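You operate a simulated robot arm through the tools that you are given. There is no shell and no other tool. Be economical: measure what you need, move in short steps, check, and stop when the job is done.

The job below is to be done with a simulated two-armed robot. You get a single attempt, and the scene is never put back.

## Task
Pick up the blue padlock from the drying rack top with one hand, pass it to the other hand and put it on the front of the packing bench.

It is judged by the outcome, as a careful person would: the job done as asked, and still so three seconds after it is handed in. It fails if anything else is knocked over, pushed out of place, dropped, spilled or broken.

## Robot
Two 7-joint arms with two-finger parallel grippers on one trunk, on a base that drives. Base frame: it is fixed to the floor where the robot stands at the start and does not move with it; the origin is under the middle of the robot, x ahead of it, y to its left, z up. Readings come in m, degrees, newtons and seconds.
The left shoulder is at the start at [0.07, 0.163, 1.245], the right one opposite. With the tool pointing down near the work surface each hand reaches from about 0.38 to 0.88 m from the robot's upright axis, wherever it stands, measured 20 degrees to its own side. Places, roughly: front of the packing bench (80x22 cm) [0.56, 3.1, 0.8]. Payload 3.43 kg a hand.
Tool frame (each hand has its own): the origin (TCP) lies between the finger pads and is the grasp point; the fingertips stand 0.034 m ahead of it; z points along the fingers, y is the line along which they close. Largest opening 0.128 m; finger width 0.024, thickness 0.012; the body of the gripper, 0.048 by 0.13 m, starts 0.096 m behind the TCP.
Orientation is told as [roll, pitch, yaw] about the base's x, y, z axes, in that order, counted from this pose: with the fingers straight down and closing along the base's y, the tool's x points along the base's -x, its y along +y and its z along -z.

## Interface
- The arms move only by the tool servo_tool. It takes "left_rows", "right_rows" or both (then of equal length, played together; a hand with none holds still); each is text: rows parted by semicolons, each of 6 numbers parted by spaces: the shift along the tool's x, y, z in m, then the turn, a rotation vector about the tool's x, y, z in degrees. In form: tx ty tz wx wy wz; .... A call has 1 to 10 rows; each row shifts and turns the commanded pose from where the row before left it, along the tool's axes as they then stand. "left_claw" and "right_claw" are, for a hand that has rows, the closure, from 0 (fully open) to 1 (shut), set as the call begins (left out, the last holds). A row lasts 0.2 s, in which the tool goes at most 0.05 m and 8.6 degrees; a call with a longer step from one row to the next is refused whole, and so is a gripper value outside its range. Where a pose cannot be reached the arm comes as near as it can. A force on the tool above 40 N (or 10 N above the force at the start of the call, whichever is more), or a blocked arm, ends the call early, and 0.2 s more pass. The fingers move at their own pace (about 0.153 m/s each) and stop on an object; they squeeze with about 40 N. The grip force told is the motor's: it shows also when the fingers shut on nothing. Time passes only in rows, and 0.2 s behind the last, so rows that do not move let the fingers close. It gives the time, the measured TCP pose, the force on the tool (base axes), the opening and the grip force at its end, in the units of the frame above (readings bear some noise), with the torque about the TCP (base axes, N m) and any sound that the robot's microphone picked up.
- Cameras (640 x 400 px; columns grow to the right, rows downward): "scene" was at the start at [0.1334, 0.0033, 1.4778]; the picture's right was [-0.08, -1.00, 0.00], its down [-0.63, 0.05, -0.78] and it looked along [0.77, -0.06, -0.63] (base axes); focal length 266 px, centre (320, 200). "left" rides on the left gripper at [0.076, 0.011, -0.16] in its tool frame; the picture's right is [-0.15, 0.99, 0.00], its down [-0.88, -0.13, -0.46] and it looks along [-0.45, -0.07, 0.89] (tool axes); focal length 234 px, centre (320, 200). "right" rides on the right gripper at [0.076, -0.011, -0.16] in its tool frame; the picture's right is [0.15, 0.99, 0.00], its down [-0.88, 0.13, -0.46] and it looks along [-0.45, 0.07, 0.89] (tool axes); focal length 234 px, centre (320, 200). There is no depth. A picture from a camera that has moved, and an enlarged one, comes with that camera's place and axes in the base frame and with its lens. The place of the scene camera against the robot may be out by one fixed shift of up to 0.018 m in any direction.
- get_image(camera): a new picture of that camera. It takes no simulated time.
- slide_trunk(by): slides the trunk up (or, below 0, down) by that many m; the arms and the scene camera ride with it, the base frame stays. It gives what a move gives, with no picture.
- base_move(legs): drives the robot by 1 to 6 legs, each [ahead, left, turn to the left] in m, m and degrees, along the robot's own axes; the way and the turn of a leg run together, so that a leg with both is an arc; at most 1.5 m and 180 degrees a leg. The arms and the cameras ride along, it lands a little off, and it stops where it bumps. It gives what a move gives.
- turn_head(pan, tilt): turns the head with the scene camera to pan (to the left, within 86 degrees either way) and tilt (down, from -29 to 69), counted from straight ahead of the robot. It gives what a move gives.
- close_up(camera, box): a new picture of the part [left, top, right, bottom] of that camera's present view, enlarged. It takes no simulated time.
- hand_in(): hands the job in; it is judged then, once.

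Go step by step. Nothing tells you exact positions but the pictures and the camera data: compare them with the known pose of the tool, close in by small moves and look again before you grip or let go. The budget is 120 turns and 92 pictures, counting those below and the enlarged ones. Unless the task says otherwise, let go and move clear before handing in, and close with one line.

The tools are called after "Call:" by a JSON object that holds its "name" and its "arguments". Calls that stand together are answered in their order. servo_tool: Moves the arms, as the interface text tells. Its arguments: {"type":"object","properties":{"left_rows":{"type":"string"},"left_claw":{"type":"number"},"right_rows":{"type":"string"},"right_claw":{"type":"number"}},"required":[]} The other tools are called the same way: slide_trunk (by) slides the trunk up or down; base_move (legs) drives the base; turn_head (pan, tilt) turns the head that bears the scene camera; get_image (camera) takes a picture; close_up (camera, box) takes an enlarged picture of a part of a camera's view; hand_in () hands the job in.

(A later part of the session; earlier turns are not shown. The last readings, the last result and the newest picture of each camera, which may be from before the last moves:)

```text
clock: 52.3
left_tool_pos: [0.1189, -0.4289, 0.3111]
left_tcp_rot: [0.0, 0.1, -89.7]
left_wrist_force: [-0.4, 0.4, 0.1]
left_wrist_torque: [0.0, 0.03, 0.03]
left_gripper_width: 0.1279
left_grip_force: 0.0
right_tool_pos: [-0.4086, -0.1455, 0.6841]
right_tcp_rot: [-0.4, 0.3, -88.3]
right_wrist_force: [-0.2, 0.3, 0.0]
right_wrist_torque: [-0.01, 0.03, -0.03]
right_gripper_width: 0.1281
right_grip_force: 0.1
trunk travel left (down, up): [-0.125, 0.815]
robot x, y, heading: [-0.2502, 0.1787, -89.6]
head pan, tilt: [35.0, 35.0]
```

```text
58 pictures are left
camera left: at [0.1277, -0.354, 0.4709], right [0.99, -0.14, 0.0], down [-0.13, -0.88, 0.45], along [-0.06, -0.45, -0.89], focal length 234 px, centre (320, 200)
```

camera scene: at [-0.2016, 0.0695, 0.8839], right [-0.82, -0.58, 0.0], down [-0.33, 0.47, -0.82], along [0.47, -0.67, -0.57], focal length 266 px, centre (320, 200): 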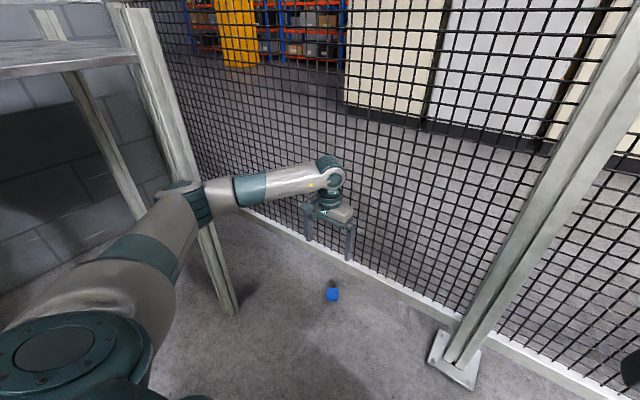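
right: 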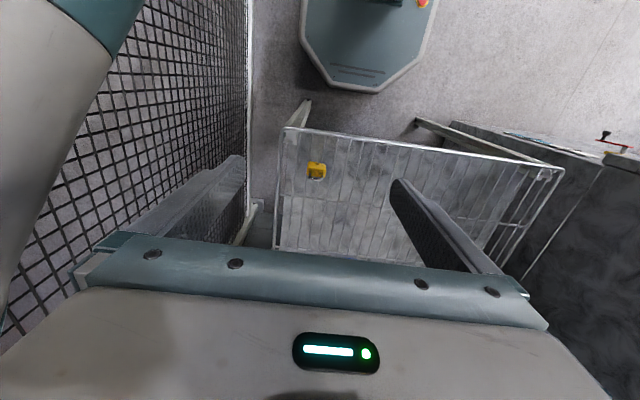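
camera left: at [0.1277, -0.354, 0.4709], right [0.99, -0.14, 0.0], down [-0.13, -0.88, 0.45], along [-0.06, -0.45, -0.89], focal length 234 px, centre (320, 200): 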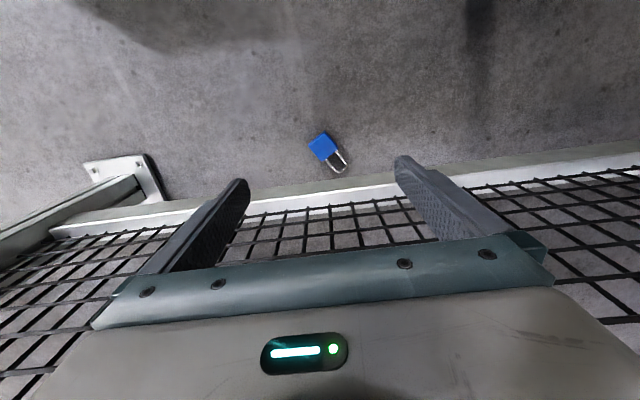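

Clearance is fine. I turn the hand to line up with the lock and tilt it slightly away from the fence.

Call:
{"name": "servo_tool", "arguments": {"left_rows": "0 0 0 0 0 -8.3;0 0 0 0 0 -8.3;0 0 0 0 0 -8.3;0 0 0 0 0 -8.3;0 0 0.02 0 -6 0;0 0 0.02 0 -6 0;0 0 0.02 0 0 0;0 0 0 0 0 0"}}

Call:
{"name": "get_image", "arguments": {"camera": "left"}}

```text
clock: 54.1
left_tool_pos: [0.1173, -0.4352, 0.2551]
left_tcp_rot: [0.0, -11.9, -56.6]
left_wrist_force: [0.1, -0.1, -1.1]
left_wrist_torque: [0.0, 0.05, -0.01]
left_gripper_width: 0.1281
left_grip_force: 0.1
right_tool_pos: [-0.4078, -0.1458, 0.6837]
right_tcp_rot: [-0.5, 0.3, -88.3]
right_wrist_force: [-0.1, 0.3, -0.1]
right_wrist_torque: [-0.02, 0.01, -0.03]
right_gripper_width: 0.1283
right_grip_force: 0.1
trunk travel left (down, up): [-0.125, 0.815]
robot x, y, heading: [-0.2485, 0.1822, -89.7]
head pan, tilt: [35.0, 35.0]
```

```text
57 pictures are left
camera left: at [0.0664, -0.3405, 0.3953], right [0.9, 0.43, 0.03], down [0.31, -0.71, 0.63], along [0.29, -0.56, -0.78], focal length 234 px, centre (320, 200)
```

left: 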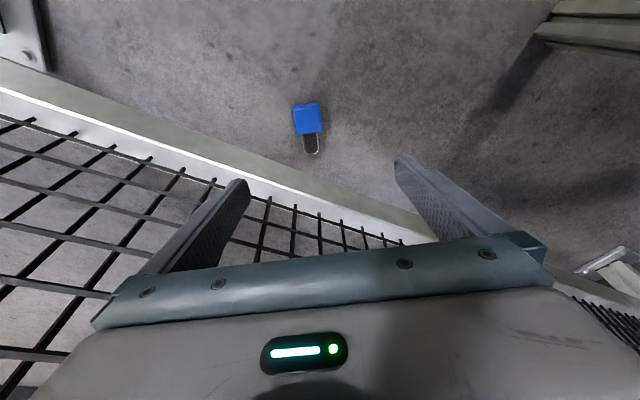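

Call:
{"name": "close_up", "arguments": {"camera": "left", "box": [268, 85, 348, 165]}}

```text
5.00 times, centred on (308, 125) of left
camera zoom: at [0.0664, -0.3405, 0.3953], right [0.9, 0.43, 0.03], down [0.31, -0.71, 0.63], along [0.29, -0.56, -0.78], focal length 1171 px, centre (380, 575)
```

zoom: 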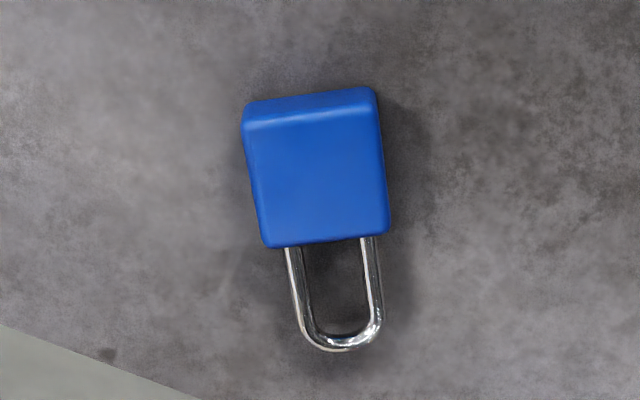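

The lock's axis is about 2.7° off my yaw and its body centre is at [0.118, -0.467]. I correct and descend most of the way, then check.

Call:
{"name": "servo_tool", "arguments": {"left_rows": "0.0037 -0.0025 0.033 0 0 2.7;0.0037 -0.0025 0.033 0 0 0;0.0037 -0.0025 0.033 0 0 0;0.0037 -0.0025 0.033 0 0 0;0.0037 -0.0025 0.033 0 0 0;0 0 0 0 0 0"}}

Call:
{"name": "close_up", "arguments": {"camera": "left", "box": [220, 70, 420, 195]}}

Call:
{"name": "get_image", "arguments": {"camera": "scene"}}

```text
clock: 54.5
left_tool_pos: [0.1154, -0.4414, 0.2281]
left_tcp_rot: [0.1, -12.1, -59.2]
left_wrist_force: [0.4, 3.6, 8.2]
left_wrist_torque: [-0.15, 0.45, -0.23]
left_gripper_width: 0.1267
left_grip_force: 0.1
right_tool_pos: [-0.4083, -0.1448, 0.6837]
right_tcp_rot: [-0.3, 0.3, -88.3]
right_wrist_force: [0.4, -0.8, 0.0]
right_wrist_torque: [-0.03, -0.01, -0.05]
right_gripper_width: 0.1281
right_grip_force: 0.0
trunk travel left (down, up): [-0.125, 0.815]
robot x, y, heading: [-0.2512, 0.1818, -89.7]
head pan, tilt: [35.0, 35.0]
stopped in row 2 (left hand): the force on the tool passed its limit (the readings are from after the stop); the commanded pose is now the measured one
```

```text
3.20 times, centred on (320, 132) of left
camera zoom: at [0.0688, -0.343, 0.3688], right [0.92, 0.38, 0.03], down [0.28, -0.73, 0.63], along [0.26, -0.57, -0.78], focal length 749 px, centre (320, 416)
```

zoom: 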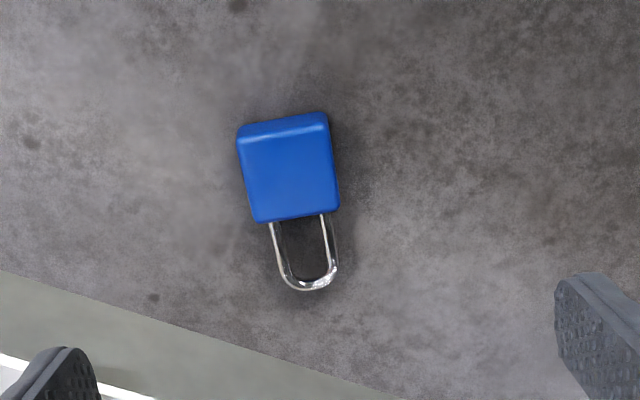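

```text
54 pictures are left
camera scene: at [-0.2018, 0.07, 0.8841], right [-0.82, -0.58, 0.0], down [-0.33, 0.47, -0.82], along [0.47, -0.67, -0.57], focal length 266 px, centre (320, 200)
```

scene: 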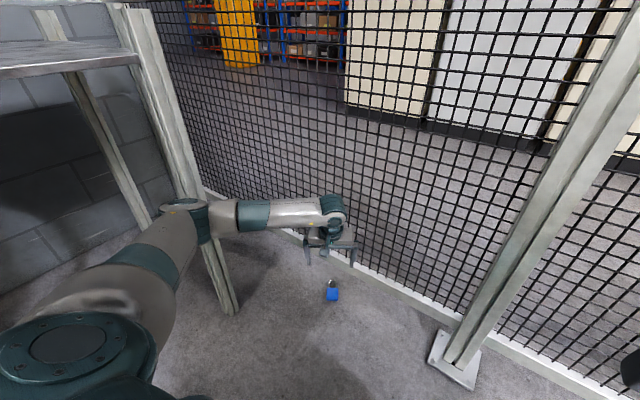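

The fence-side fingertip met something earlier than expected. I look closely before moving further.

Call:
{"name": "get_image", "arguments": {"camera": "left"}}

Call:
{"name": "close_up", "arguments": {"camera": "scene", "box": [270, 180, 400, 310]}}

```text
53 pictures are left
camera left: at [0.0688, -0.343, 0.3688], right [0.92, 0.38, 0.03], down [0.28, -0.73, 0.63], along [0.26, -0.57, -0.78], focal length 234 px, centre (320, 200)
```

left: 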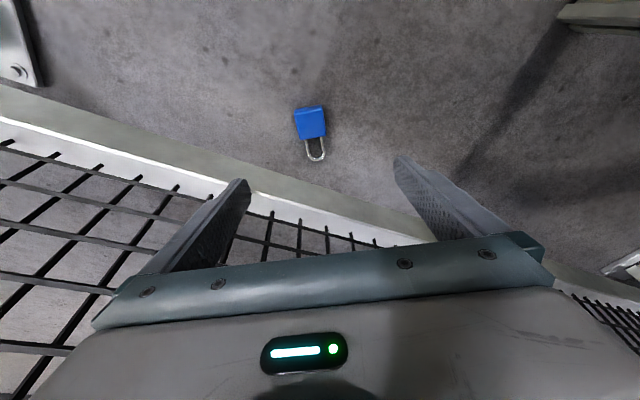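

```text
3.08 times, centred on (335, 245) of scene
camera zoom: at [-0.2018, 0.07, 0.8841], right [-0.82, -0.58, 0.0], down [-0.33, 0.47, -0.82], along [0.47, -0.67, -0.57], focal length 820 px, centre (274, 62)
```

zoom: 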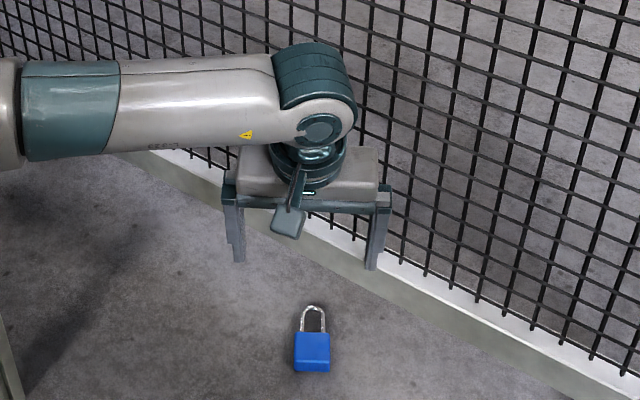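

No visible part touches; the fence seems to be solid a bit nearer than it looks. I lift, narrow the opening, tilt a little more away from the fence and come down again more carefully.

Call:
{"name": "servo_tool", "arguments": {"left_rows": "0 0 -0.03 0 0 0;0 0 0 0 -8 0;0 0 0 0 0 0;0.008 -0.0022 0.0305 0 0 0;0.008 -0.0022 0.0305 0 0 0;0.008 -0.0022 0.0305 0 0 0;0 0 0 0 0 0", "left_claw": 0.45}}

Call:
{"name": "get_image", "arguments": {"camera": "left"}}

```text
clock: 56.1
left_tool_pos: [0.1121, -0.4455, 0.1644]
left_tcp_rot: [0.1, -19.9, -59.2]
left_wrist_force: [0.2, 0.9, -0.6]
left_wrist_torque: [0.03, 0.04, 0.0]
left_gripper_width: 0.0702
left_grip_force: 0.0
right_tool_pos: [-0.4089, -0.1461, 0.6852]
right_tcp_rot: [-0.5, 0.4, -88.4]
right_wrist_force: [0.1, 0.0, -0.3]
right_wrist_torque: [0.0, -0.05, -0.01]
right_gripper_width: 0.1275
right_grip_force: 0.1
trunk travel left (down, up): [-0.125, 0.815]
robot x, y, heading: [-0.2508, 0.1824, -89.5]
head pan, tilt: [35.0, 35.0]
```

```text
51 pictures are left
camera left: at [0.0567, -0.3322, 0.287], right [0.92, 0.39, 0.05], down [0.23, -0.64, 0.73], along [0.32, -0.66, -0.68], focal length 234 px, centre (320, 200)
```

left: 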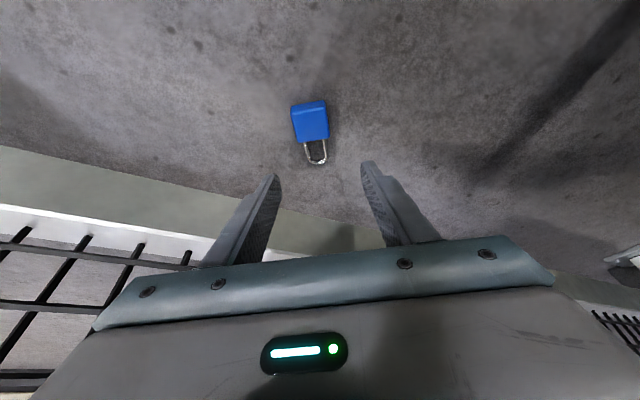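

No contact this time; the lock lies between the finger lines. I continue down partway.

Call:
{"name": "servo_tool", "arguments": {"left_rows": "0.0073 -0.0015 0.0237 0 0 0;0.0073 -0.0015 0.0237 0 0 0;0.0073 -0.0015 0.0237 0 0 0;0 0 0 0 0 0"}}

Call:
{"name": "get_image", "arguments": {"camera": "left"}}

```text
clock: 57.1
left_tool_pos: [0.1068, -0.4511, 0.0896]
left_tcp_rot: [0.2, -19.9, -59.1]
left_wrist_force: [-0.6, 0.5, -0.4]
left_wrist_torque: [0.02, 0.02, 0.0]
left_gripper_width: 0.0707
left_grip_force: 0.1
right_tool_pos: [-0.407, -0.1449, 0.6827]
right_tcp_rot: [-0.5, 0.3, -88.3]
right_wrist_force: [-0.7, 0.6, -0.5]
right_wrist_torque: [0.02, 0.03, 0.05]
right_gripper_width: 0.1282
right_grip_force: 0.1
trunk travel left (down, up): [-0.125, 0.815]
robot x, y, heading: [-0.2518, 0.1833, -89.4]
head pan, tilt: [35.0, 35.0]
```

```text
50 pictures are left
camera left: at [0.0523, -0.3379, 0.2141], right [0.92, 0.39, 0.05], down [0.23, -0.65, 0.73], along [0.32, -0.66, -0.68], focal length 234 px, centre (320, 200)
```

left: 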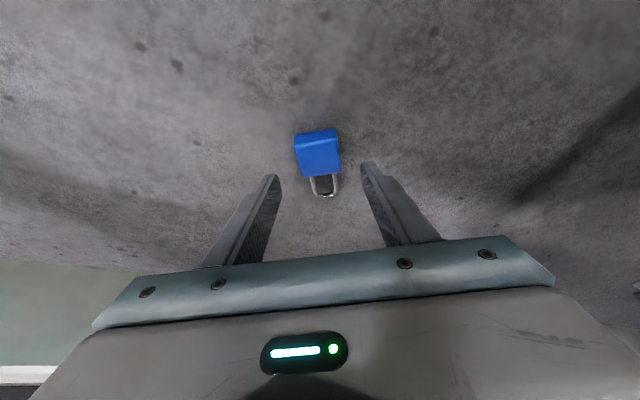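

The lock is centred between the fingers at [0.118, -0.467]. I make the last descent to just above the floor.

Call:
{"name": "servo_tool", "arguments": {"left_rows": "0.0046 0.0005 0.0155 0 0 0;0.0046 0.0005 0.0155 0 0 0;0.0044 0.0003 0.0145 0 0 0;0 0 0 0 0 0"}}

Call:
{"name": "close_up", "arguments": {"camera": "left", "box": [220, 120, 420, 245]}}

Call:
{"name": "close_up", "arguments": {"camera": "scene", "box": [270, 230, 400, 311]}}

```text
clock: 58.1
left_tool_pos: [0.1124, -0.4539, 0.043]
left_tcp_rot: [0.1, -19.9, -59.2]
left_wrist_force: [0.3, -0.7, 0.4]
left_wrist_torque: [0.02, 0.01, 0.05]
left_gripper_width: 0.0704
left_grip_force: 0.0
right_tool_pos: [-0.4081, -0.1449, 0.6837]
right_tcp_rot: [-0.5, 0.3, -88.3]
right_wrist_force: [0.0, -0.9, -0.1]
right_wrist_torque: [0.01, 0.01, -0.02]
right_gripper_width: 0.1281
right_grip_force: 0.0
trunk travel left (down, up): [-0.125, 0.815]
robot x, y, heading: [-0.2492, 0.1822, -89.6]
head pan, tilt: [35.0, 35.0]
```

```text
3.20 times, centred on (320, 182) of left
camera zoom: at [0.056, -0.3398, 0.1672], right [0.92, 0.39, 0.05], down [0.23, -0.65, 0.73], along [0.32, -0.66, -0.68], focal length 749 px, centre (320, 256)
```

zoom: 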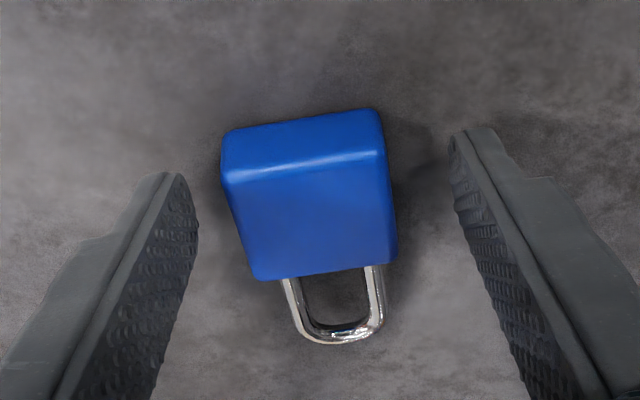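

```text
4.92 times, centred on (335, 270) of scene
camera zoom: at [-0.2016, 0.0695, 0.8839], right [-0.82, -0.58, 0.0], down [-0.33, 0.47, -0.82], along [0.47, -0.67, -0.57], focal length 1311 px, centre (246, -147)
```

zoom: 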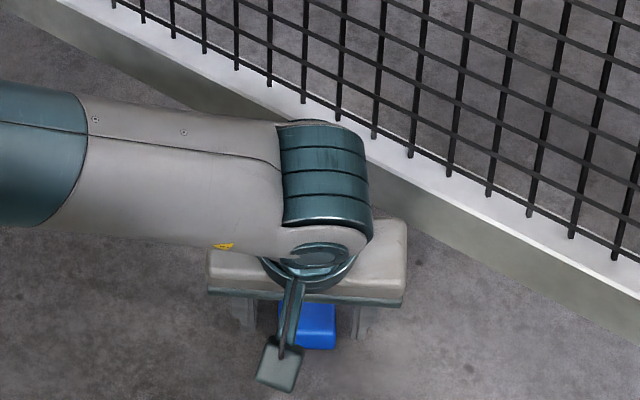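

The body sits between the fingers. I close on it.

Call:
{"name": "servo_tool", "arguments": {"left_rows": "0 0 0 0 0 0;0 0 0 0 0 0;0 0 0 0 0 0;0 0 0 0 0 0", "left_claw": 1}}

Call:
{"name": "close_up", "arguments": {"camera": "left", "box": [220, 120, 420, 245]}}

```text
clock: 59.1
left_tool_pos: [0.1106, -0.4537, 0.0429]
left_tcp_rot: [0.3, -19.9, -59.2]
left_wrist_force: [-0.7, 0.1, 0.5]
left_wrist_torque: [-0.03, -0.01, 0.0]
left_gripper_width: 0.0431
left_grip_force: 40.0
right_tool_pos: [-0.4081, -0.145, 0.6845]
right_tcp_rot: [-0.5, 0.3, -88.2]
right_wrist_force: [0.3, 0.1, -0.4]
right_wrist_torque: [-0.01, -0.03, -0.02]
right_gripper_width: 0.128
right_grip_force: 0.2
trunk travel left (down, up): [-0.125, 0.815]
robot x, y, heading: [-0.2514, 0.1785, -89.7]
head pan, tilt: [35.0, 35.0]
```

```text
3.20 times, centred on (320, 182) of left
camera zoom: at [0.0557, -0.3398, 0.1674], right [0.92, 0.39, 0.05], down [0.23, -0.65, 0.73], along [0.32, -0.66, -0.68], focal length 749 px, centre (320, 256)
```

zoom: 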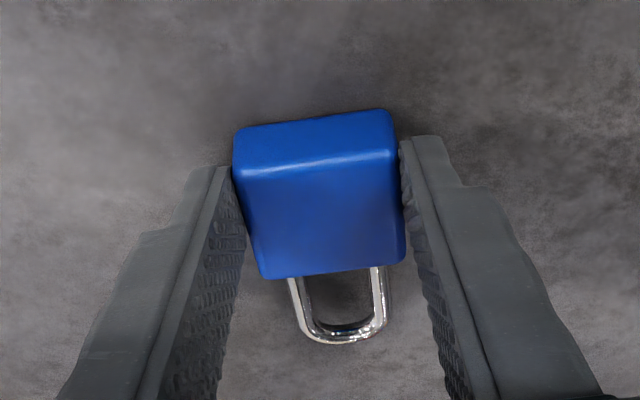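

The body edges are held at 43 mm. I lift slowly and straight up, with a slight drift away from the fence.

Call:
{"name": "servo_tool", "arguments": {"left_rows": "-0.0034 0 -0.0094 0 0 0;-0.0068 0 -0.0188 0 0 0;-0.0068 0 -0.0188 0 0 0;-0.004 0.002 -0.02 0 0 0;-0.004 0.002 -0.02 0 0 0;-0.004 0.002 -0.02 0 0 0;-0.004 0.002 -0.02 0 0 0;-0.004 0.002 -0.02 0 0 0;-0.004 0.002 -0.02 0 0 0;0 0 0 0 0 0"}}

Call:
{"name": "get_image", "arguments": {"camera": "left"}}

Call:
{"name": "get_image", "arguments": {"camera": "scene"}}

```text
clock: 61.3
left_tool_pos: [0.1123, -0.4321, 0.2084]
left_tcp_rot: [0.4, -19.6, -59.2]
left_wrist_force: [1.3, 5.5, -18.8]
left_wrist_torque: [1.21, 0.23, 0.14]
left_gripper_width: 0.0433
left_grip_force: 40.2
right_tool_pos: [-0.4076, -0.1458, 0.6835]
right_tcp_rot: [-0.4, 0.4, -88.2]
right_wrist_force: [0.4, -0.3, -0.1]
right_wrist_torque: [-0.01, -0.02, -0.01]
right_gripper_width: 0.1277
right_grip_force: 0.0
trunk travel left (down, up): [-0.125, 0.815]
robot x, y, heading: [-0.2534, 0.1792, -89.6]
head pan, tilt: [35.0, 35.0]
```

```text
46 pictures are left
camera left: at [0.0574, -0.3187, 0.3329], right [0.92, 0.39, 0.05], down [0.23, -0.65, 0.72], along [0.32, -0.65, -0.69], focal length 234 px, centre (320, 200)
```

left: 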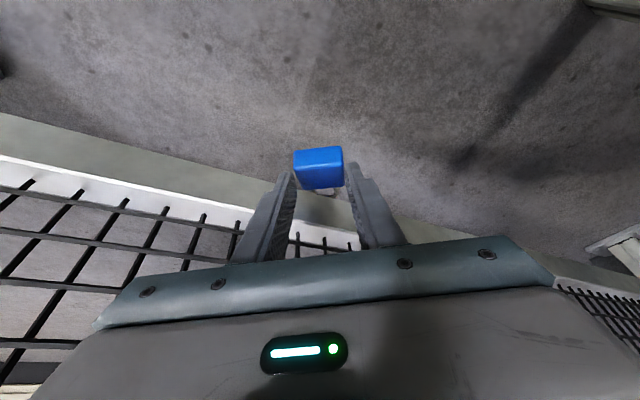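

```text
45 pictures are left
camera scene: at [-0.2008, 0.0683, 0.8836], right [-0.82, -0.58, 0.0], down [-0.33, 0.47, -0.82], along [0.47, -0.67, -0.58], focal length 266 px, centre (320, 200)
```

scene: 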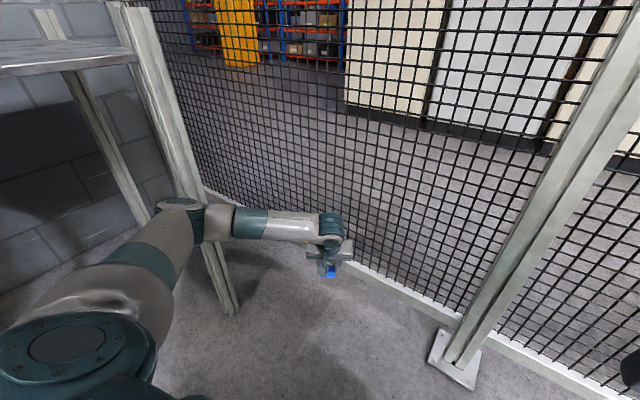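

The force shows the shackle catching under something by the fence. I ease down, back straight away from the fence, and then check the lock.

Call:
{"name": "servo_tool", "arguments": {"left_rows": "0.005 0 0.014 0 0 0;0.005 0 0.014 0 0 0;0.0188 0 -0.0068 0 0 0;0.0188 0 -0.0068 0 0 0;0.0188 0 -0.0068 0 0 0;0.0188 0 -0.0068 0 0 0;0.0188 0 -0.0068 0 0 0;0 0 0 0 0 0"}}

Call:
{"name": "get_image", "arguments": {"camera": "left"}}

```text
clock: 63.1
left_tool_pos: [0.062, -0.344, 0.1813]
left_tcp_rot: [0.2, -19.9, -59.3]
left_wrist_force: [0.0, 0.2, -2.0]
left_wrist_torque: [0.06, -0.01, 0.01]
left_gripper_width: 0.0431
left_grip_force: 40.3
right_tool_pos: [-0.4092, -0.1452, 0.6839]
right_tcp_rot: [-0.6, 0.3, -88.3]
right_wrist_force: [0.4, -0.4, -1.1]
right_wrist_torque: [-0.02, 0.0, 0.01]
right_gripper_width: 0.1282
right_grip_force: 0.0
trunk travel left (down, up): [-0.125, 0.815]
robot x, y, heading: [-0.2531, 0.1815, -90.1]
head pan, tilt: [35.0, 35.0]
```

```text
44 pictures are left
camera left: at [0.0063, -0.2306, 0.3044], right [0.92, 0.39, 0.05], down [0.23, -0.65, 0.73], along [0.32, -0.66, -0.68], focal length 234 px, centre (320, 200)
```

left: 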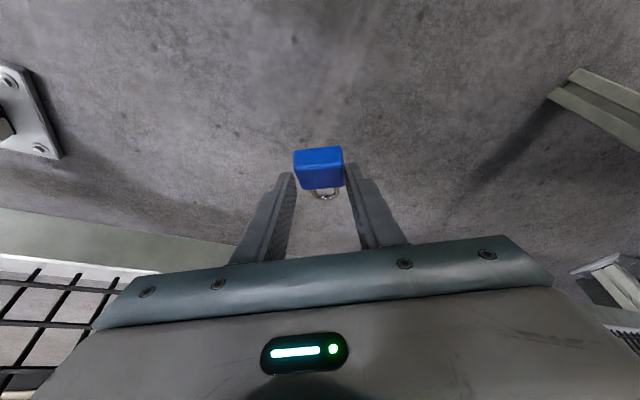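

It came free and is still held. I enlarge to see how the lock now sits in the fingers.

Call:
{"name": "close_up", "arguments": {"camera": "left", "box": [256, 120, 384, 200]}}

```text
5.00 times, centred on (320, 160) of left
camera zoom: at [0.0063, -0.2306, 0.3044], right [0.92, 0.39, 0.05], down [0.23, -0.65, 0.73], along [0.32, -0.66, -0.68], focal length 1171 px, centre (320, 400)
```

zoom: 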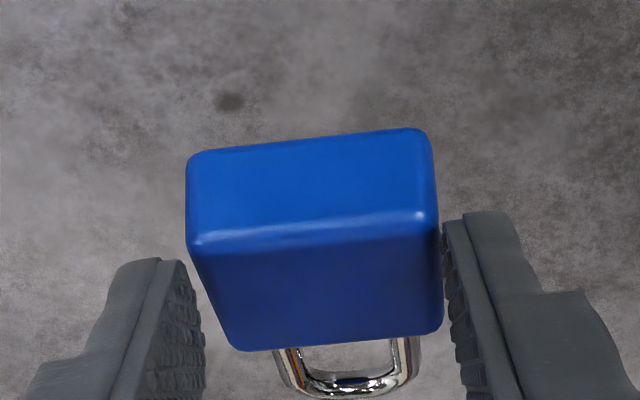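

The shackle has tipped down about 20° but the grip on the body is good. I raise the trunk in place and then back away from the fence into the open.

Call:
{"name": "servo_tool", "arguments": {"left_rows": "0.0188 -0.006 -0.0068 0 0 0;0.0188 -0.006 -0.0068 0 0 0;0 0 0 0 0 0"}}

Call:
{"name": "slide_trunk", "arguments": {"by": 0.6}}

Call:
{"name": "base_move", "arguments": {"legs": [[-0.25, -0.35, 0]]}}

Call:
{"name": "turn_head", "arguments": {"pan": 20, "tilt": 35}}

Call:
{"name": "get_image", "arguments": {"camera": "scene"}}

```text
clock: 63.9
left_tool_pos: [0.0299, -0.3191, 0.1814]
left_tcp_rot: [0.2, -19.9, -59.3]
left_wrist_force: [0.4, -0.1, -0.7]
left_wrist_torque: [0.03, 0.02, -0.02]
left_gripper_width: 0.043
left_grip_force: 40.2
right_tool_pos: [-0.4074, -0.145, 0.6845]
right_tcp_rot: [-0.5, 0.3, -88.3]
right_wrist_force: [0.2, -0.8, 0.1]
right_wrist_torque: [0.02, 0.0, 0.03]
right_gripper_width: 0.1281
right_grip_force: 0.0
trunk travel left (down, up): [-0.125, 0.815]
robot x, y, heading: [-0.2533, 0.183, -89.8]
head pan, tilt: [35.0, 35.0]
```

```text
refused: 0.6 is not a number from -0.4 to 0.4
```

```text
clock: 66.6
left_tool_pos: [-0.3211, -0.0643, 0.1817]
left_tcp_rot: [0.3, -19.9, -59.6]
left_wrist_force: [-0.7, 0.3, -1.1]
left_wrist_torque: [0.0, 0.03, 0.01]
left_gripper_width: 0.0429
left_grip_force: 40.4
right_tool_pos: [-0.7579, 0.113, 0.6838]
right_tcp_rot: [-0.6, 0.3, -88.6]
right_wrist_force: [-0.2, 0.3, 0.0]
right_wrist_torque: [-0.04, 0.01, 0.0]
right_gripper_width: 0.1282
right_grip_force: 0.0
trunk travel left (down, up): [-0.125, 0.815]
robot x, y, heading: [-0.6017, 0.4372, -90.0]
head pan, tilt: [35.0, 35.0]
```

```text
clock: 67.3
left_tool_pos: [-0.3211, -0.064, 0.1816]
left_tcp_rot: [0.2, -19.9, -59.6]
left_wrist_force: [-0.8, -0.3, 0.0]
left_wrist_torque: [0.04, 0.0, -0.01]
left_gripper_width: 0.043
left_grip_force: 39.7
right_tool_pos: [-0.7579, 0.1121, 0.6851]
right_tcp_rot: [-0.5, 0.3, -88.7]
right_wrist_force: [0.3, -0.5, 0.0]
right_wrist_torque: [0.0, -0.01, -0.02]
right_gripper_width: 0.1281
right_grip_force: 0.0
trunk travel left (down, up): [-0.125, 0.815]
robot x, y, heading: [-0.5979, 0.4391, -90.1]
head pan, tilt: [20.0, 35.0]
```

```text
42 pictures are left
camera scene: at [-0.5701, 0.3153, 0.8839], right [-0.94, -0.34, 0.0], down [-0.2, 0.54, -0.82], along [0.28, -0.77, -0.57], focal length 266 px, centre (320, 200)
```

scene: 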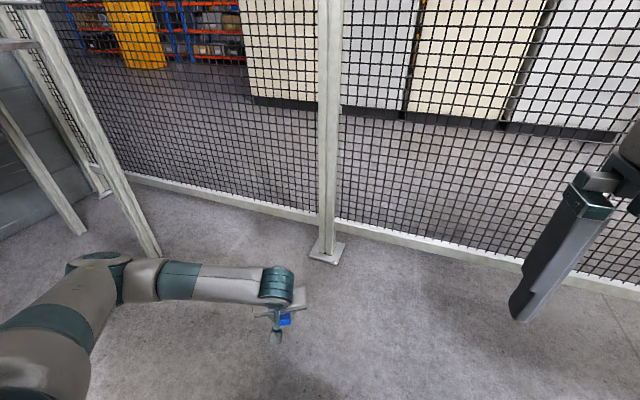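

The lock is clear of everything. I raise the trunk and turn the left hand about the vertical so the shackle points toward my right side.

Call:
{"name": "slide_trunk", "arguments": {"by": 0.4}}

Call:
{"name": "slide_trunk", "arguments": {"by": 0.2}}

Call:
{"name": "servo_tool", "arguments": {"left_rows": "0 0 0 2.8 0 7.7;0 0 0 2.8 0 7.7;0 0 0 2.8 0 7.7;0 0 0 2.8 0 7.7;0 0 0 2.8 0 7.7;0 0 0 2.8 0 7.7;0 0 0 2.8 0 7.7;0 0 0 0 0 0"}}

Call:
{"name": "get_image", "arguments": {"camera": "scene"}}

```text
clock: 71.2
left_tool_pos: [-0.3223, -0.0651, 0.5813]
left_tcp_rot: [0.2, -19.9, -59.7]
left_wrist_force: [-0.7, -1.4, -0.8]
left_wrist_torque: [0.01, 0.05, 0.04]
left_gripper_width: 0.043
left_grip_force: 40.2
right_tool_pos: [-0.7572, 0.1116, 1.0834]
right_tcp_rot: [-0.5, 0.3, -88.6]
right_wrist_force: [-0.8, -0.3, 0.3]
right_wrist_torque: [0.01, 0.0, 0.02]
right_gripper_width: 0.1279
right_grip_force: 0.0
trunk travel left (down, up): [-0.525, 0.415]
robot x, y, heading: [-0.5964, 0.4399, -90.1]
head pan, tilt: [20.0, 35.0]
```

```text
clock: 73.3
left_tool_pos: [-0.3209, -0.0641, 0.7819]
left_tcp_rot: [0.2, -20.0, -59.7]
left_wrist_force: [-0.6, -0.4, -0.8]
left_wrist_torque: [-0.01, 0.04, -0.01]
left_gripper_width: 0.0431
left_grip_force: 40.6
right_tool_pos: [-0.7575, 0.1126, 1.2836]
right_tcp_rot: [-0.4, 0.3, -88.6]
right_wrist_force: [0.6, 0.5, -0.2]
right_wrist_torque: [-0.02, -0.04, -0.02]
right_gripper_width: 0.1281
right_grip_force: 0.1
trunk travel left (down, up): [-0.725, 0.215]
robot x, y, heading: [-0.5974, 0.4409, -90.0]
head pan, tilt: [20.0, 35.0]
```

```text
clock: 75.2
left_tool_pos: [-0.321, -0.0645, 0.7823]
left_tcp_rot: [0.0, -19.8, -116.8]
left_wrist_force: [-0.3, -0.5, -1.4]
left_wrist_torque: [-0.02, -0.03, -0.01]
left_gripper_width: 0.0431
left_grip_force: 39.8
right_tool_pos: [-0.7565, 0.1128, 1.2836]
right_tcp_rot: [-0.5, 0.3, -88.6]
right_wrist_force: [-0.2, 0.0, -0.5]
right_wrist_torque: [0.02, -0.02, -0.03]
right_gripper_width: 0.1279
right_grip_force: 0.2
trunk travel left (down, up): [-0.725, 0.215]
robot x, y, heading: [-0.599, 0.4375, -90.4]
head pan, tilt: [20.0, 35.0]
```

```text
41 pictures are left
camera scene: at [-0.5703, 0.315, 1.4839], right [-0.94, -0.34, 0.0], down [-0.2, 0.54, -0.82], along [0.28, -0.77, -0.57], focal length 266 px, centre (320, 200)
```

scene: 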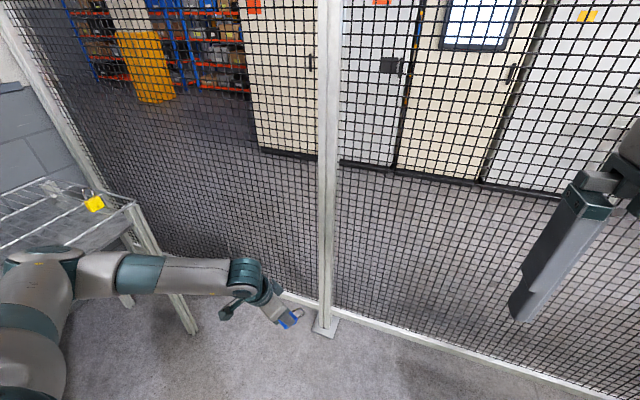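

The wrist turns freely and the lock stays put. I continue the turn until the shackle points to my right.

Call:
{"name": "servo_tool", "arguments": {"left_rows": "0 0 0 2.8 0 7.7;0 0 0 2.8 0 7.7;0 0 0 2.8 0 7.7;0 0 0 2.8 0 7.7;0 0 0 2.8 0 7.7;0 0 0 2.8 0 7.7;0 0 0 2.8 0 7.7;0 0 0 2.1 0 5.8;0 0 0 0 0 0"}}

Call:
{"name": "get_image", "arguments": {"camera": "scene"}}

```text
clock: 77.2
left_tool_pos: [-0.4019, 0.0024, 0.7548]
left_tcp_rot: [0.7, -19.8, 179.8]
left_wrist_force: [1.2, 0.1, -0.7]
left_wrist_torque: [-0.01, -0.03, -0.01]
left_gripper_width: 0.0435
left_grip_force: 39.7
left hand out of reach, approached as far as the arm can: row 6, 7, 8
right_tool_pos: [-0.7565, 0.1122, 1.2847]
right_tcp_rot: [-0.5, 0.2, -88.6]
right_wrist_force: [0.2, -0.7, 0.0]
right_wrist_torque: [0.0, -0.02, 0.01]
right_gripper_width: 0.1281
right_grip_force: 0.0
trunk travel left (down, up): [-0.725, 0.215]
robot x, y, heading: [-0.603, 0.4405, -90.2]
head pan, tilt: [20.0, 35.0]
```

```text
40 pictures are left
camera scene: at [-0.5685, 0.3162, 1.484], right [-0.94, -0.34, 0.0], down [-0.2, 0.54, -0.82], along [0.28, -0.77, -0.57], focal length 266 px, centre (320, 200)
```

scene: 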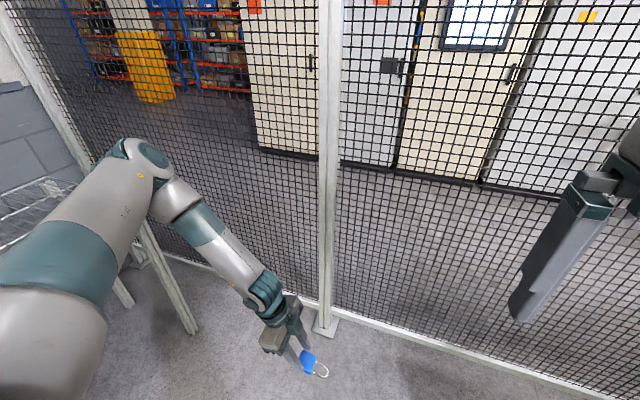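

The turn is done, with the shackle now pointing to my right. I bring the hand up and toward the middle for the pass.

Call:
{"name": "servo_tool", "arguments": {"left_rows": "-0.0246 0.0075 -0.031 0 0 0;-0.0246 0.0075 -0.031 0 0 0;-0.0246 0.0075 -0.031 0 0 0;-0.0246 0.0075 -0.031 0 0 0;-0.0246 0.0075 -0.031 0 0 0;-0.0246 0.0075 -0.031 0 0 0;-0.0246 0.0075 -0.031 0 0 0;-0.0246 0.0075 -0.031 0 0 0;0 0 0 0 0 0"}}

Call:
{"name": "turn_head", "arguments": {"pan": 0, "tilt": 40}}

Call:
{"name": "get_image", "arguments": {"camera": "scene"}}

```text
clock: 79.2
left_tool_pos: [-0.518, 0.0142, 0.9947]
left_tcp_rot: [0.1, -19.9, 179.7]
left_wrist_force: [0.1, 0.1, 0.1]
left_wrist_torque: [-0.02, -0.04, -0.02]
left_gripper_width: 0.0432
left_grip_force: 40.4
left hand out of reach, approached as far as the arm can: row 1, 3, 4, 5, 6, 7, 8
right_tool_pos: [-0.7576, 0.1124, 1.2839]
right_tcp_rot: [-0.5, 0.3, -88.7]
right_wrist_force: [-0.3, -0.3, 0.4]
right_wrist_torque: [0.01, 0.0, -0.01]
right_gripper_width: 0.1282
right_grip_force: 0.1
trunk travel left (down, up): [-0.725, 0.215]
robot x, y, heading: [-0.5978, 0.4379, -90.1]
head pan, tilt: [20.0, 35.0]
```

```text
clock: 80.0
left_tool_pos: [-0.5178, 0.0153, 0.9952]
left_tcp_rot: [0.2, -19.9, 179.7]
left_wrist_force: [1.1, -0.6, -1.5]
left_wrist_torque: [0.01, 0.0, 0.01]
left_gripper_width: 0.0431
left_grip_force: 40.1
right_tool_pos: [-0.7573, 0.1125, 1.2836]
right_tcp_rot: [-0.6, 0.3, -88.6]
right_wrist_force: [0.4, 0.2, 0.0]
right_wrist_torque: [-0.01, 0.0, -0.01]
right_gripper_width: 0.128
right_grip_force: 0.1
trunk travel left (down, up): [-0.725, 0.215]
robot x, y, heading: [-0.596, 0.4401, -90.2]
head pan, tilt: [0.0, 40.0]
```

```text
39 pictures are left
camera scene: at [-0.6003, 0.313, 1.4764], right [-1.0, 0.0, 0.0], down [0.0, 0.64, -0.77], along [0.0, -0.77, -0.64], focal length 266 px, centre (320, 200)
```

scene: 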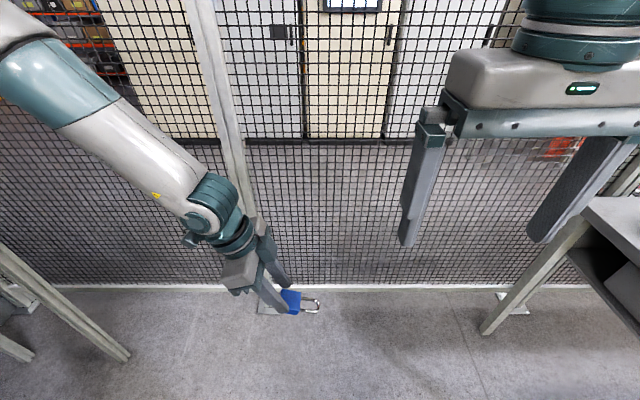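

The lock is held in the middle with the shackle pointing right. I enlarge to judge its tilt.

Call:
{"name": "close_up", "arguments": {"camera": "scene", "box": [220, 260, 348, 340]}}

```text
5.00 times, centred on (284, 300) of scene
camera zoom: at [-0.6003, 0.313, 1.4764], right [-1.0, 0.0, 0.0], down [0.0, 0.64, -0.77], along [0.0, -0.77, -0.64], focal length 1332 px, centre (500, -300)
```

zoom: 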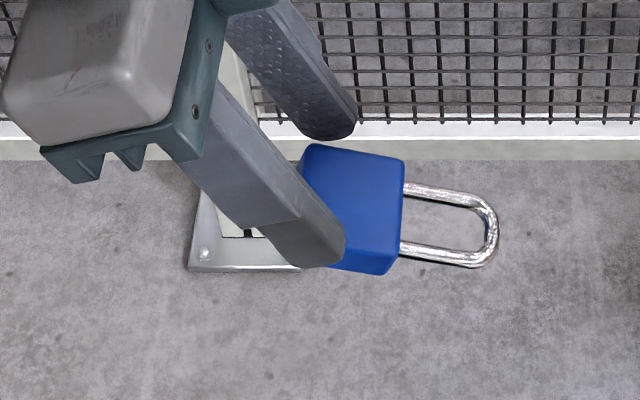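

The shackle tips down about 14°. I level it by tilting the left hand, and turn the right hand so its fingers point left with vertical closing.

Call:
{"name": "servo_tool", "arguments": {"left_rows": "0 0 0 0 -3.5 0;0 0 0 0 -3.5 0;0 0 0 0 -3.5 0;0 0 0 0 -3.5 0;0 0 0 0 0 0;0 0 0 0 0 0;0 0 0 0 0 0;0 0 0 0 0 0;0 0 0 0 0 0;0 0 0 0 0 0", "right_rows": "0 0 0 -8.5 0 0;0 0 0 -8.5 0 0;0 0 0 -8.5 0 0;0 0 0 -8.5 0 0;0 0 0 -8.5 0 0;0 0 0 -8.5 0 0;0 0 0 -8.5 0 0;0 0 0 -8.5 0 0;0 0 0 -8.5 0 0;0 0 0 -8.5 0 0"}}

Call:
{"name": "get_image", "arguments": {"camera": "scene"}}

```text
clock: 82.2
left_tool_pos: [-0.5184, 0.013, 0.9932]
left_tcp_rot: [0.1, -34.0, 179.8]
left_wrist_force: [-0.6, -1.0, -1.9]
left_wrist_torque: [0.02, -0.03, 0.03]
left_gripper_width: 0.043
left_grip_force: 40.8
right_tool_pos: [-0.7583, 0.1106, 1.284]
right_tcp_rot: [84.6, 0.3, -88.5]
right_wrist_force: [-0.5, -0.1, 0.1]
right_wrist_torque: [-0.01, -0.01, -0.01]
right_gripper_width: 0.1279
right_grip_force: 0.1
trunk travel left (down, up): [-0.725, 0.215]
robot x, y, heading: [-0.5969, 0.4393, -90.1]
head pan, tilt: [0.0, 40.0]
```

```text
37 pictures are left
camera scene: at [-0.6004, 0.3129, 1.4764], right [-1.0, 0.0, 0.0], down [0.0, 0.64, -0.77], along [0.0, -0.77, -0.64], focal length 266 px, centre (320, 200)
```

scene: 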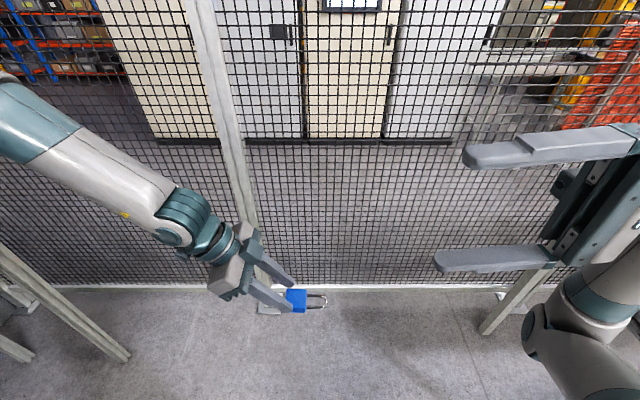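

The lock now looks level. I bring the right hand down to the lock's height, a little to the right of the shackle.

Call:
{"name": "servo_tool", "arguments": {"right_rows": "0 0 0 -5.4 0 0;-0.012 -0.0398 0.0072 0 0 0;-0.012 -0.0398 0.0072 0 0 0;-0.012 -0.0398 0.0072 0 0 0;-0.012 -0.0398 0.0072 0 0 0;-0.012 -0.0398 0.0072 0 0 0;-0.012 -0.0398 0.0072 0 0 0;-0.012 -0.0398 0.0072 0 0 0;-0.012 -0.0398 0.0072 0 0 0;0 0 0 0 0 0", "right_claw": 0}}

Call:
{"name": "get_image", "arguments": {"camera": "scene"}}

Call:
{"name": "get_image", "arguments": {"camera": "right"}}

```text
clock: 84.4
left_tool_pos: [-0.521, 0.0139, 0.993]
left_tcp_rot: [0.2, -33.9, 179.7]
left_wrist_force: [0.5, -0.1, -0.8]
left_wrist_torque: [-0.02, -0.04, -0.01]
left_gripper_width: 0.0435
left_grip_force: 40.0
right_tool_pos: [-0.6973, 0.0166, 0.9645]
right_tcp_rot: [89.9, 0.3, -88.6]
right_wrist_force: [0.2, 0.0, -0.3]
right_wrist_torque: [-0.02, 0.02, 0.0]
right_gripper_width: 0.1281
right_grip_force: 0.1
right hand out of reach, approached as far as the arm can: row 1
trunk travel left (down, up): [-0.725, 0.215]
robot x, y, heading: [-0.596, 0.4406, -90.2]
head pan, tilt: [0.0, 40.0]
```

```text
36 pictures are left
camera scene: at [-0.6002, 0.3131, 1.4763], right [-1.0, 0.0, 0.0], down [0.0, 0.64, -0.77], along [0.0, -0.77, -0.64], focal length 266 px, centre (320, 200)
```

scene: 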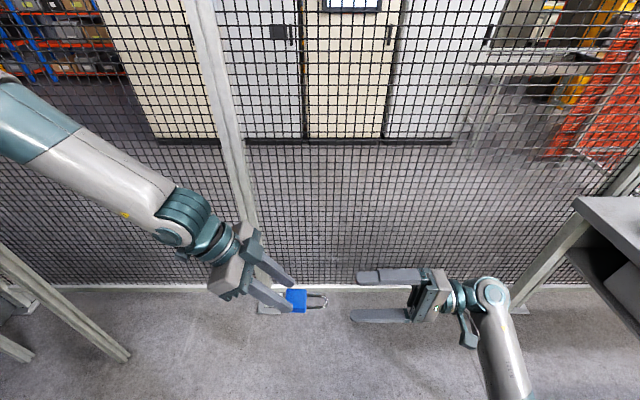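

```text
35 pictures are left
camera right: at [-0.8585, 0.0879, 0.9534], right [0.0, 0.14, 0.99], down [-0.43, -0.89, 0.13], along [0.9, -0.43, 0.06], focal length 234 px, centre (320, 200)
```

right: 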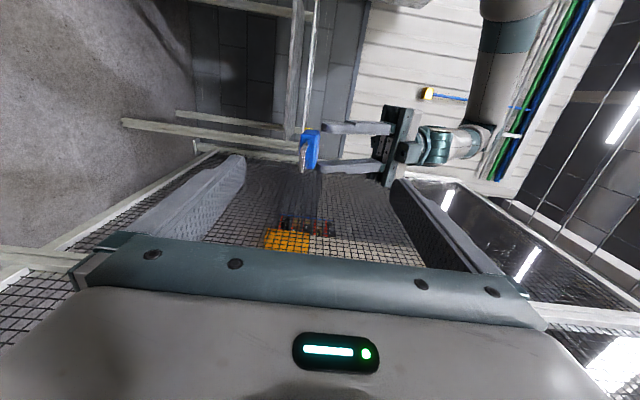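

Call:
{"name": "close_up", "arguments": {"camera": "right", "box": [248, 105, 376, 185]}}

Call:
{"name": "close_up", "arguments": {"camera": "scene", "box": [250, 250, 410, 350]}}

```text
5.00 times, centred on (312, 145) of right
camera zoom: at [-0.8585, 0.0879, 0.9534], right [0.0, 0.14, 0.99], down [-0.43, -0.89, 0.13], along [0.9, -0.43, 0.06], focal length 1171 px, centre (360, 475)
```

zoom: 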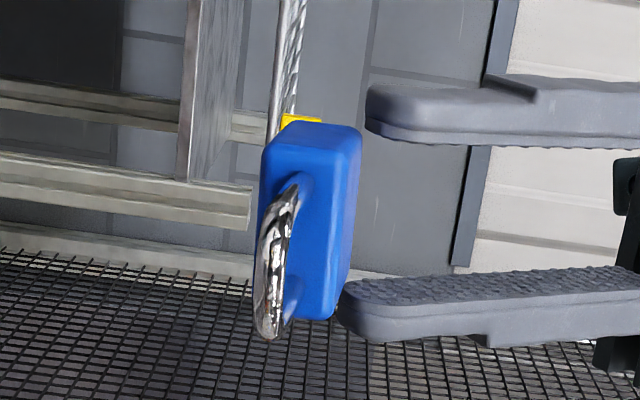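

```text
4.00 times, centred on (330, 300) of scene
camera zoom: at [-0.6002, 0.3131, 1.4763], right [-1.0, 0.0, 0.0], down [0.0, 0.64, -0.77], along [0.0, -0.77, -0.64], focal length 1065 px, centre (280, -200)
```

zoom: 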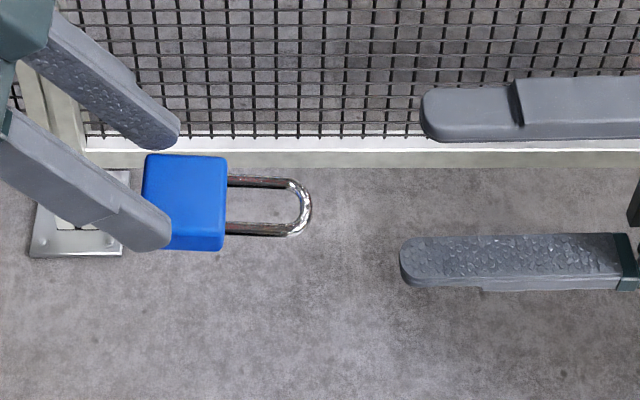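

From the wrist view the lock's centre is about 12 mm below my right TCP line, with the shackle still about 6° down. I match that angle, correct the height and move partway over the shackle.

Call:
{"name": "servo_tool", "arguments": {"right_rows": "0 0 0 -6 -1.4 0;-0.0014 -0.014 0.005 0 0 0;-0.0013 -0.0139 0.015 0 0 0;0 0 0.02 0 0 0;0 0 0.02 0 0 0;0 0 0.02 0 0 0;0 0 0 0 0 0", "right_claw": 0.3}}

Call:
{"name": "close_up", "arguments": {"camera": "right", "box": [200, 75, 440, 225]}}

Call:
{"name": "close_up", "arguments": {"camera": "scene", "box": [250, 250, 410, 350]}}

```text
clock: 86.0
left_tool_pos: [-0.5203, 0.0147, 0.9931]
left_tcp_rot: [0.2, -33.8, 179.7]
left_wrist_force: [0.1, -1.1, -1.3]
left_wrist_torque: [-0.03, -0.07, 0.03]
left_gripper_width: 0.0435
left_grip_force: 40.2
right_tool_pos: [-0.6182, 0.0132, 0.9453]
right_tcp_rot: [95.9, 0.4, -90.2]
right_wrist_force: [0.0, -0.2, 0.7]
right_wrist_torque: [0.02, 0.03, 0.03]
right_gripper_width: 0.09
right_grip_force: 0.0
trunk travel left (down, up): [-0.725, 0.215]
robot x, y, heading: [-0.5987, 0.4336, -90.0]
head pan, tilt: [0.0, 40.0]
```

```text
2.67 times, centred on (320, 150) of right
camera zoom: at [-0.775, 0.0888, 0.9192], right [-0.1, 0.14, 0.98], down [-0.47, -0.88, 0.08], along [0.88, -0.45, 0.16], focal length 624 px, centre (320, 333)
```

zoom: 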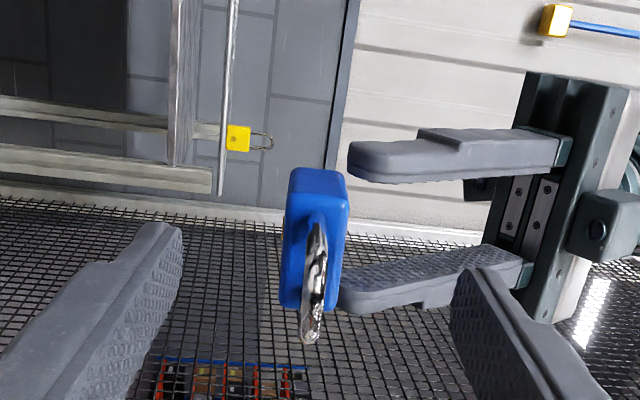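

```text
4.00 times, centred on (330, 300) of scene
camera zoom: at [-0.6007, 0.313, 1.4763], right [-1.0, 0.0, 0.0], down [0.0, 0.64, -0.77], along [0.0, -0.77, -0.64], focal length 1065 px, centre (280, -200)
```

zoom: 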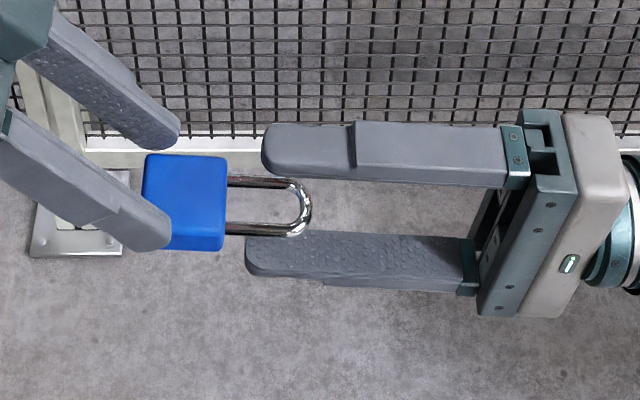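

I zoom in more to resolve the lock's tilt in the right hand's view.

Call:
{"name": "close_up", "arguments": {"camera": "right", "box": [280, 125, 360, 215]}}

```text
4.44 times, centred on (320, 170) of right
camera zoom: at [-0.775, 0.0888, 0.9192], right [-0.1, 0.14, 0.98], down [-0.47, -0.88, 0.08], along [0.88, -0.45, 0.16], focal length 1041 px, centre (320, 333)
```

zoom: 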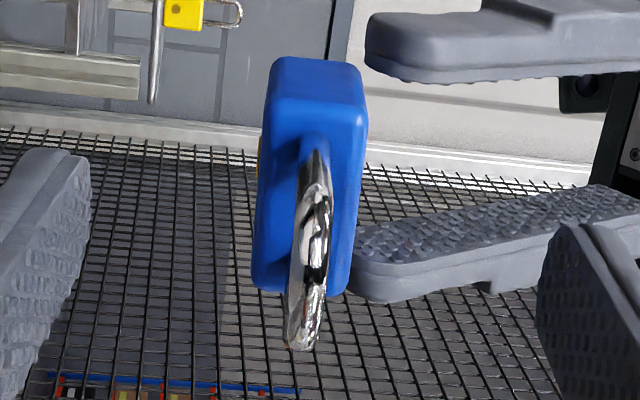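

The lock is well aligned in tilt and only about 2 mm low. I advance the right hand over the body and check.

Call:
{"name": "servo_tool", "arguments": {"right_rows": "0.0005 -0.001 0.014 0 0 0;0.0005 -0.001 0.014 0 0 0;0.0005 0 0.014 0 0 0;0 0 0.0125 0 0 0;0 0 0 0 0 0"}}

Call:
{"name": "close_up", "arguments": {"camera": "right", "box": [240, 120, 400, 220]}}

Call:
{"name": "close_up", "arguments": {"camera": "scene", "box": [250, 250, 378, 330]}}

```text
clock: 87.2
left_tool_pos: [-0.5204, 0.0144, 0.9921]
left_tcp_rot: [0.2, -33.9, 179.6]
left_wrist_force: [-0.8, -0.4, -1.2]
left_wrist_torque: [0.0, -0.04, 0.02]
left_gripper_width: 0.043
left_grip_force: 40.2
right_tool_pos: [-0.5633, 0.0162, 0.9502]
right_tcp_rot: [95.9, 0.3, -90.0]
right_wrist_force: [0.3, -0.2, 0.4]
right_wrist_torque: [0.03, 0.01, 0.02]
right_gripper_width: 0.0897
right_grip_force: 0.0
trunk travel left (down, up): [-0.725, 0.215]
robot x, y, heading: [-0.5977, 0.4419, -90.2]
head pan, tilt: [0.0, 40.0]
```

```text
4.00 times, centred on (320, 170) of right
camera zoom: at [-0.7201, 0.0916, 0.9224], right [-0.1, 0.14, 0.98], down [-0.47, -0.88, 0.08], along [0.88, -0.45, 0.16], focal length 937 px, centre (320, 320)
```

zoom: 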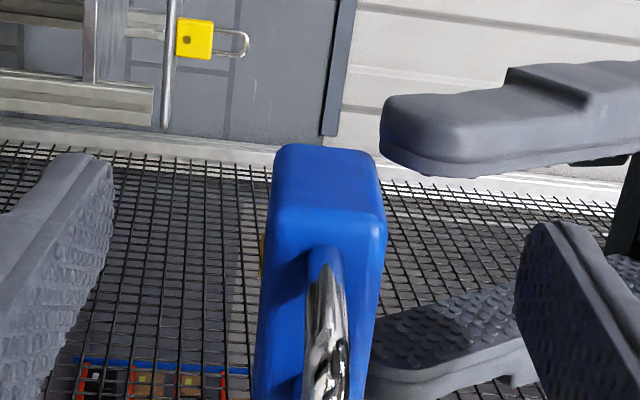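

```text
5.00 times, centred on (314, 290) of scene
camera zoom: at [-0.6005, 0.3129, 1.4763], right [-1.0, 0.0, 0.0], down [0.0, 0.64, -0.77], along [0.0, -0.77, -0.64], focal length 1332 px, centre (350, -250)
```

zoom: 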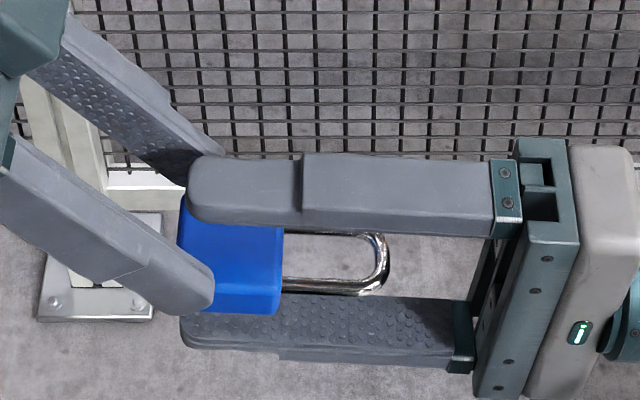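

The right fingers straddle the body above and below, centred. I close the right hand while the left still holds.

Call:
{"name": "servo_tool", "arguments": {"right_rows": "0 0 0 0 0 0;0 0 0 0 0 0;0 0 0 0 0 0;0 0 0 0 0 0", "right_claw": 1}}

Call:
{"name": "close_up", "arguments": {"camera": "scene", "box": [250, 250, 378, 330]}}

Call:
{"name": "close_up", "arguments": {"camera": "right", "box": [240, 120, 400, 220]}}

```text
clock: 88.2
left_tool_pos: [-0.521, 0.0142, 0.9926]
left_tcp_rot: [0.2, -33.9, 179.8]
left_wrist_force: [-2.1, -0.7, 2.3]
left_wrist_torque: [0.64, -0.34, 0.09]
left_gripper_width: 0.0431
left_grip_force: 40.2
right_tool_pos: [-0.5631, 0.0153, 0.9492]
right_tcp_rot: [95.9, 0.4, -90.0]
right_wrist_force: [1.1, 0.7, -1.5]
right_wrist_torque: [-0.66, 0.49, -0.09]
right_gripper_width: 0.0222
right_grip_force: 40.0
trunk travel left (down, up): [-0.725, 0.215]
robot x, y, heading: [-0.6025, 0.4357, -90.3]
head pan, tilt: [0.0, 40.0]
```

```text
5.00 times, centred on (314, 290) of scene
camera zoom: at [-0.6003, 0.3129, 1.4763], right [-1.0, 0.0, 0.0], down [0.0, 0.64, -0.77], along [0.0, -0.77, -0.64], focal length 1332 px, centre (350, -250)
```

zoom: 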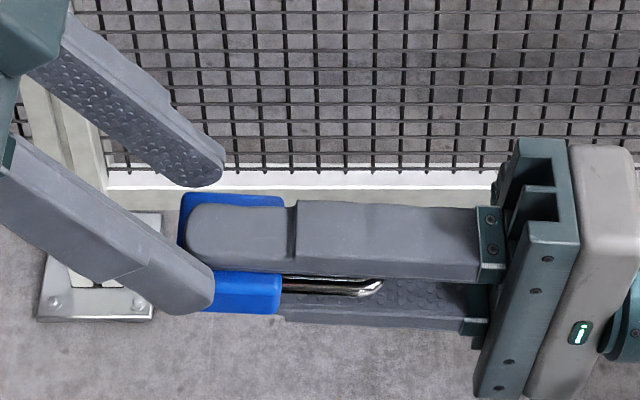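

```text
4.00 times, centred on (320, 170) of right
camera zoom: at [-0.7202, 0.0916, 0.9223], right [-0.1, 0.14, 0.98], down [-0.47, -0.88, 0.08], along [0.88, -0.45, 0.16], focal length 937 px, centre (320, 320)
```

zoom: 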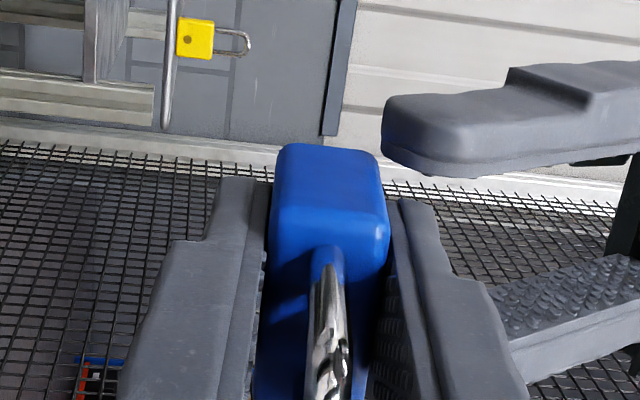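

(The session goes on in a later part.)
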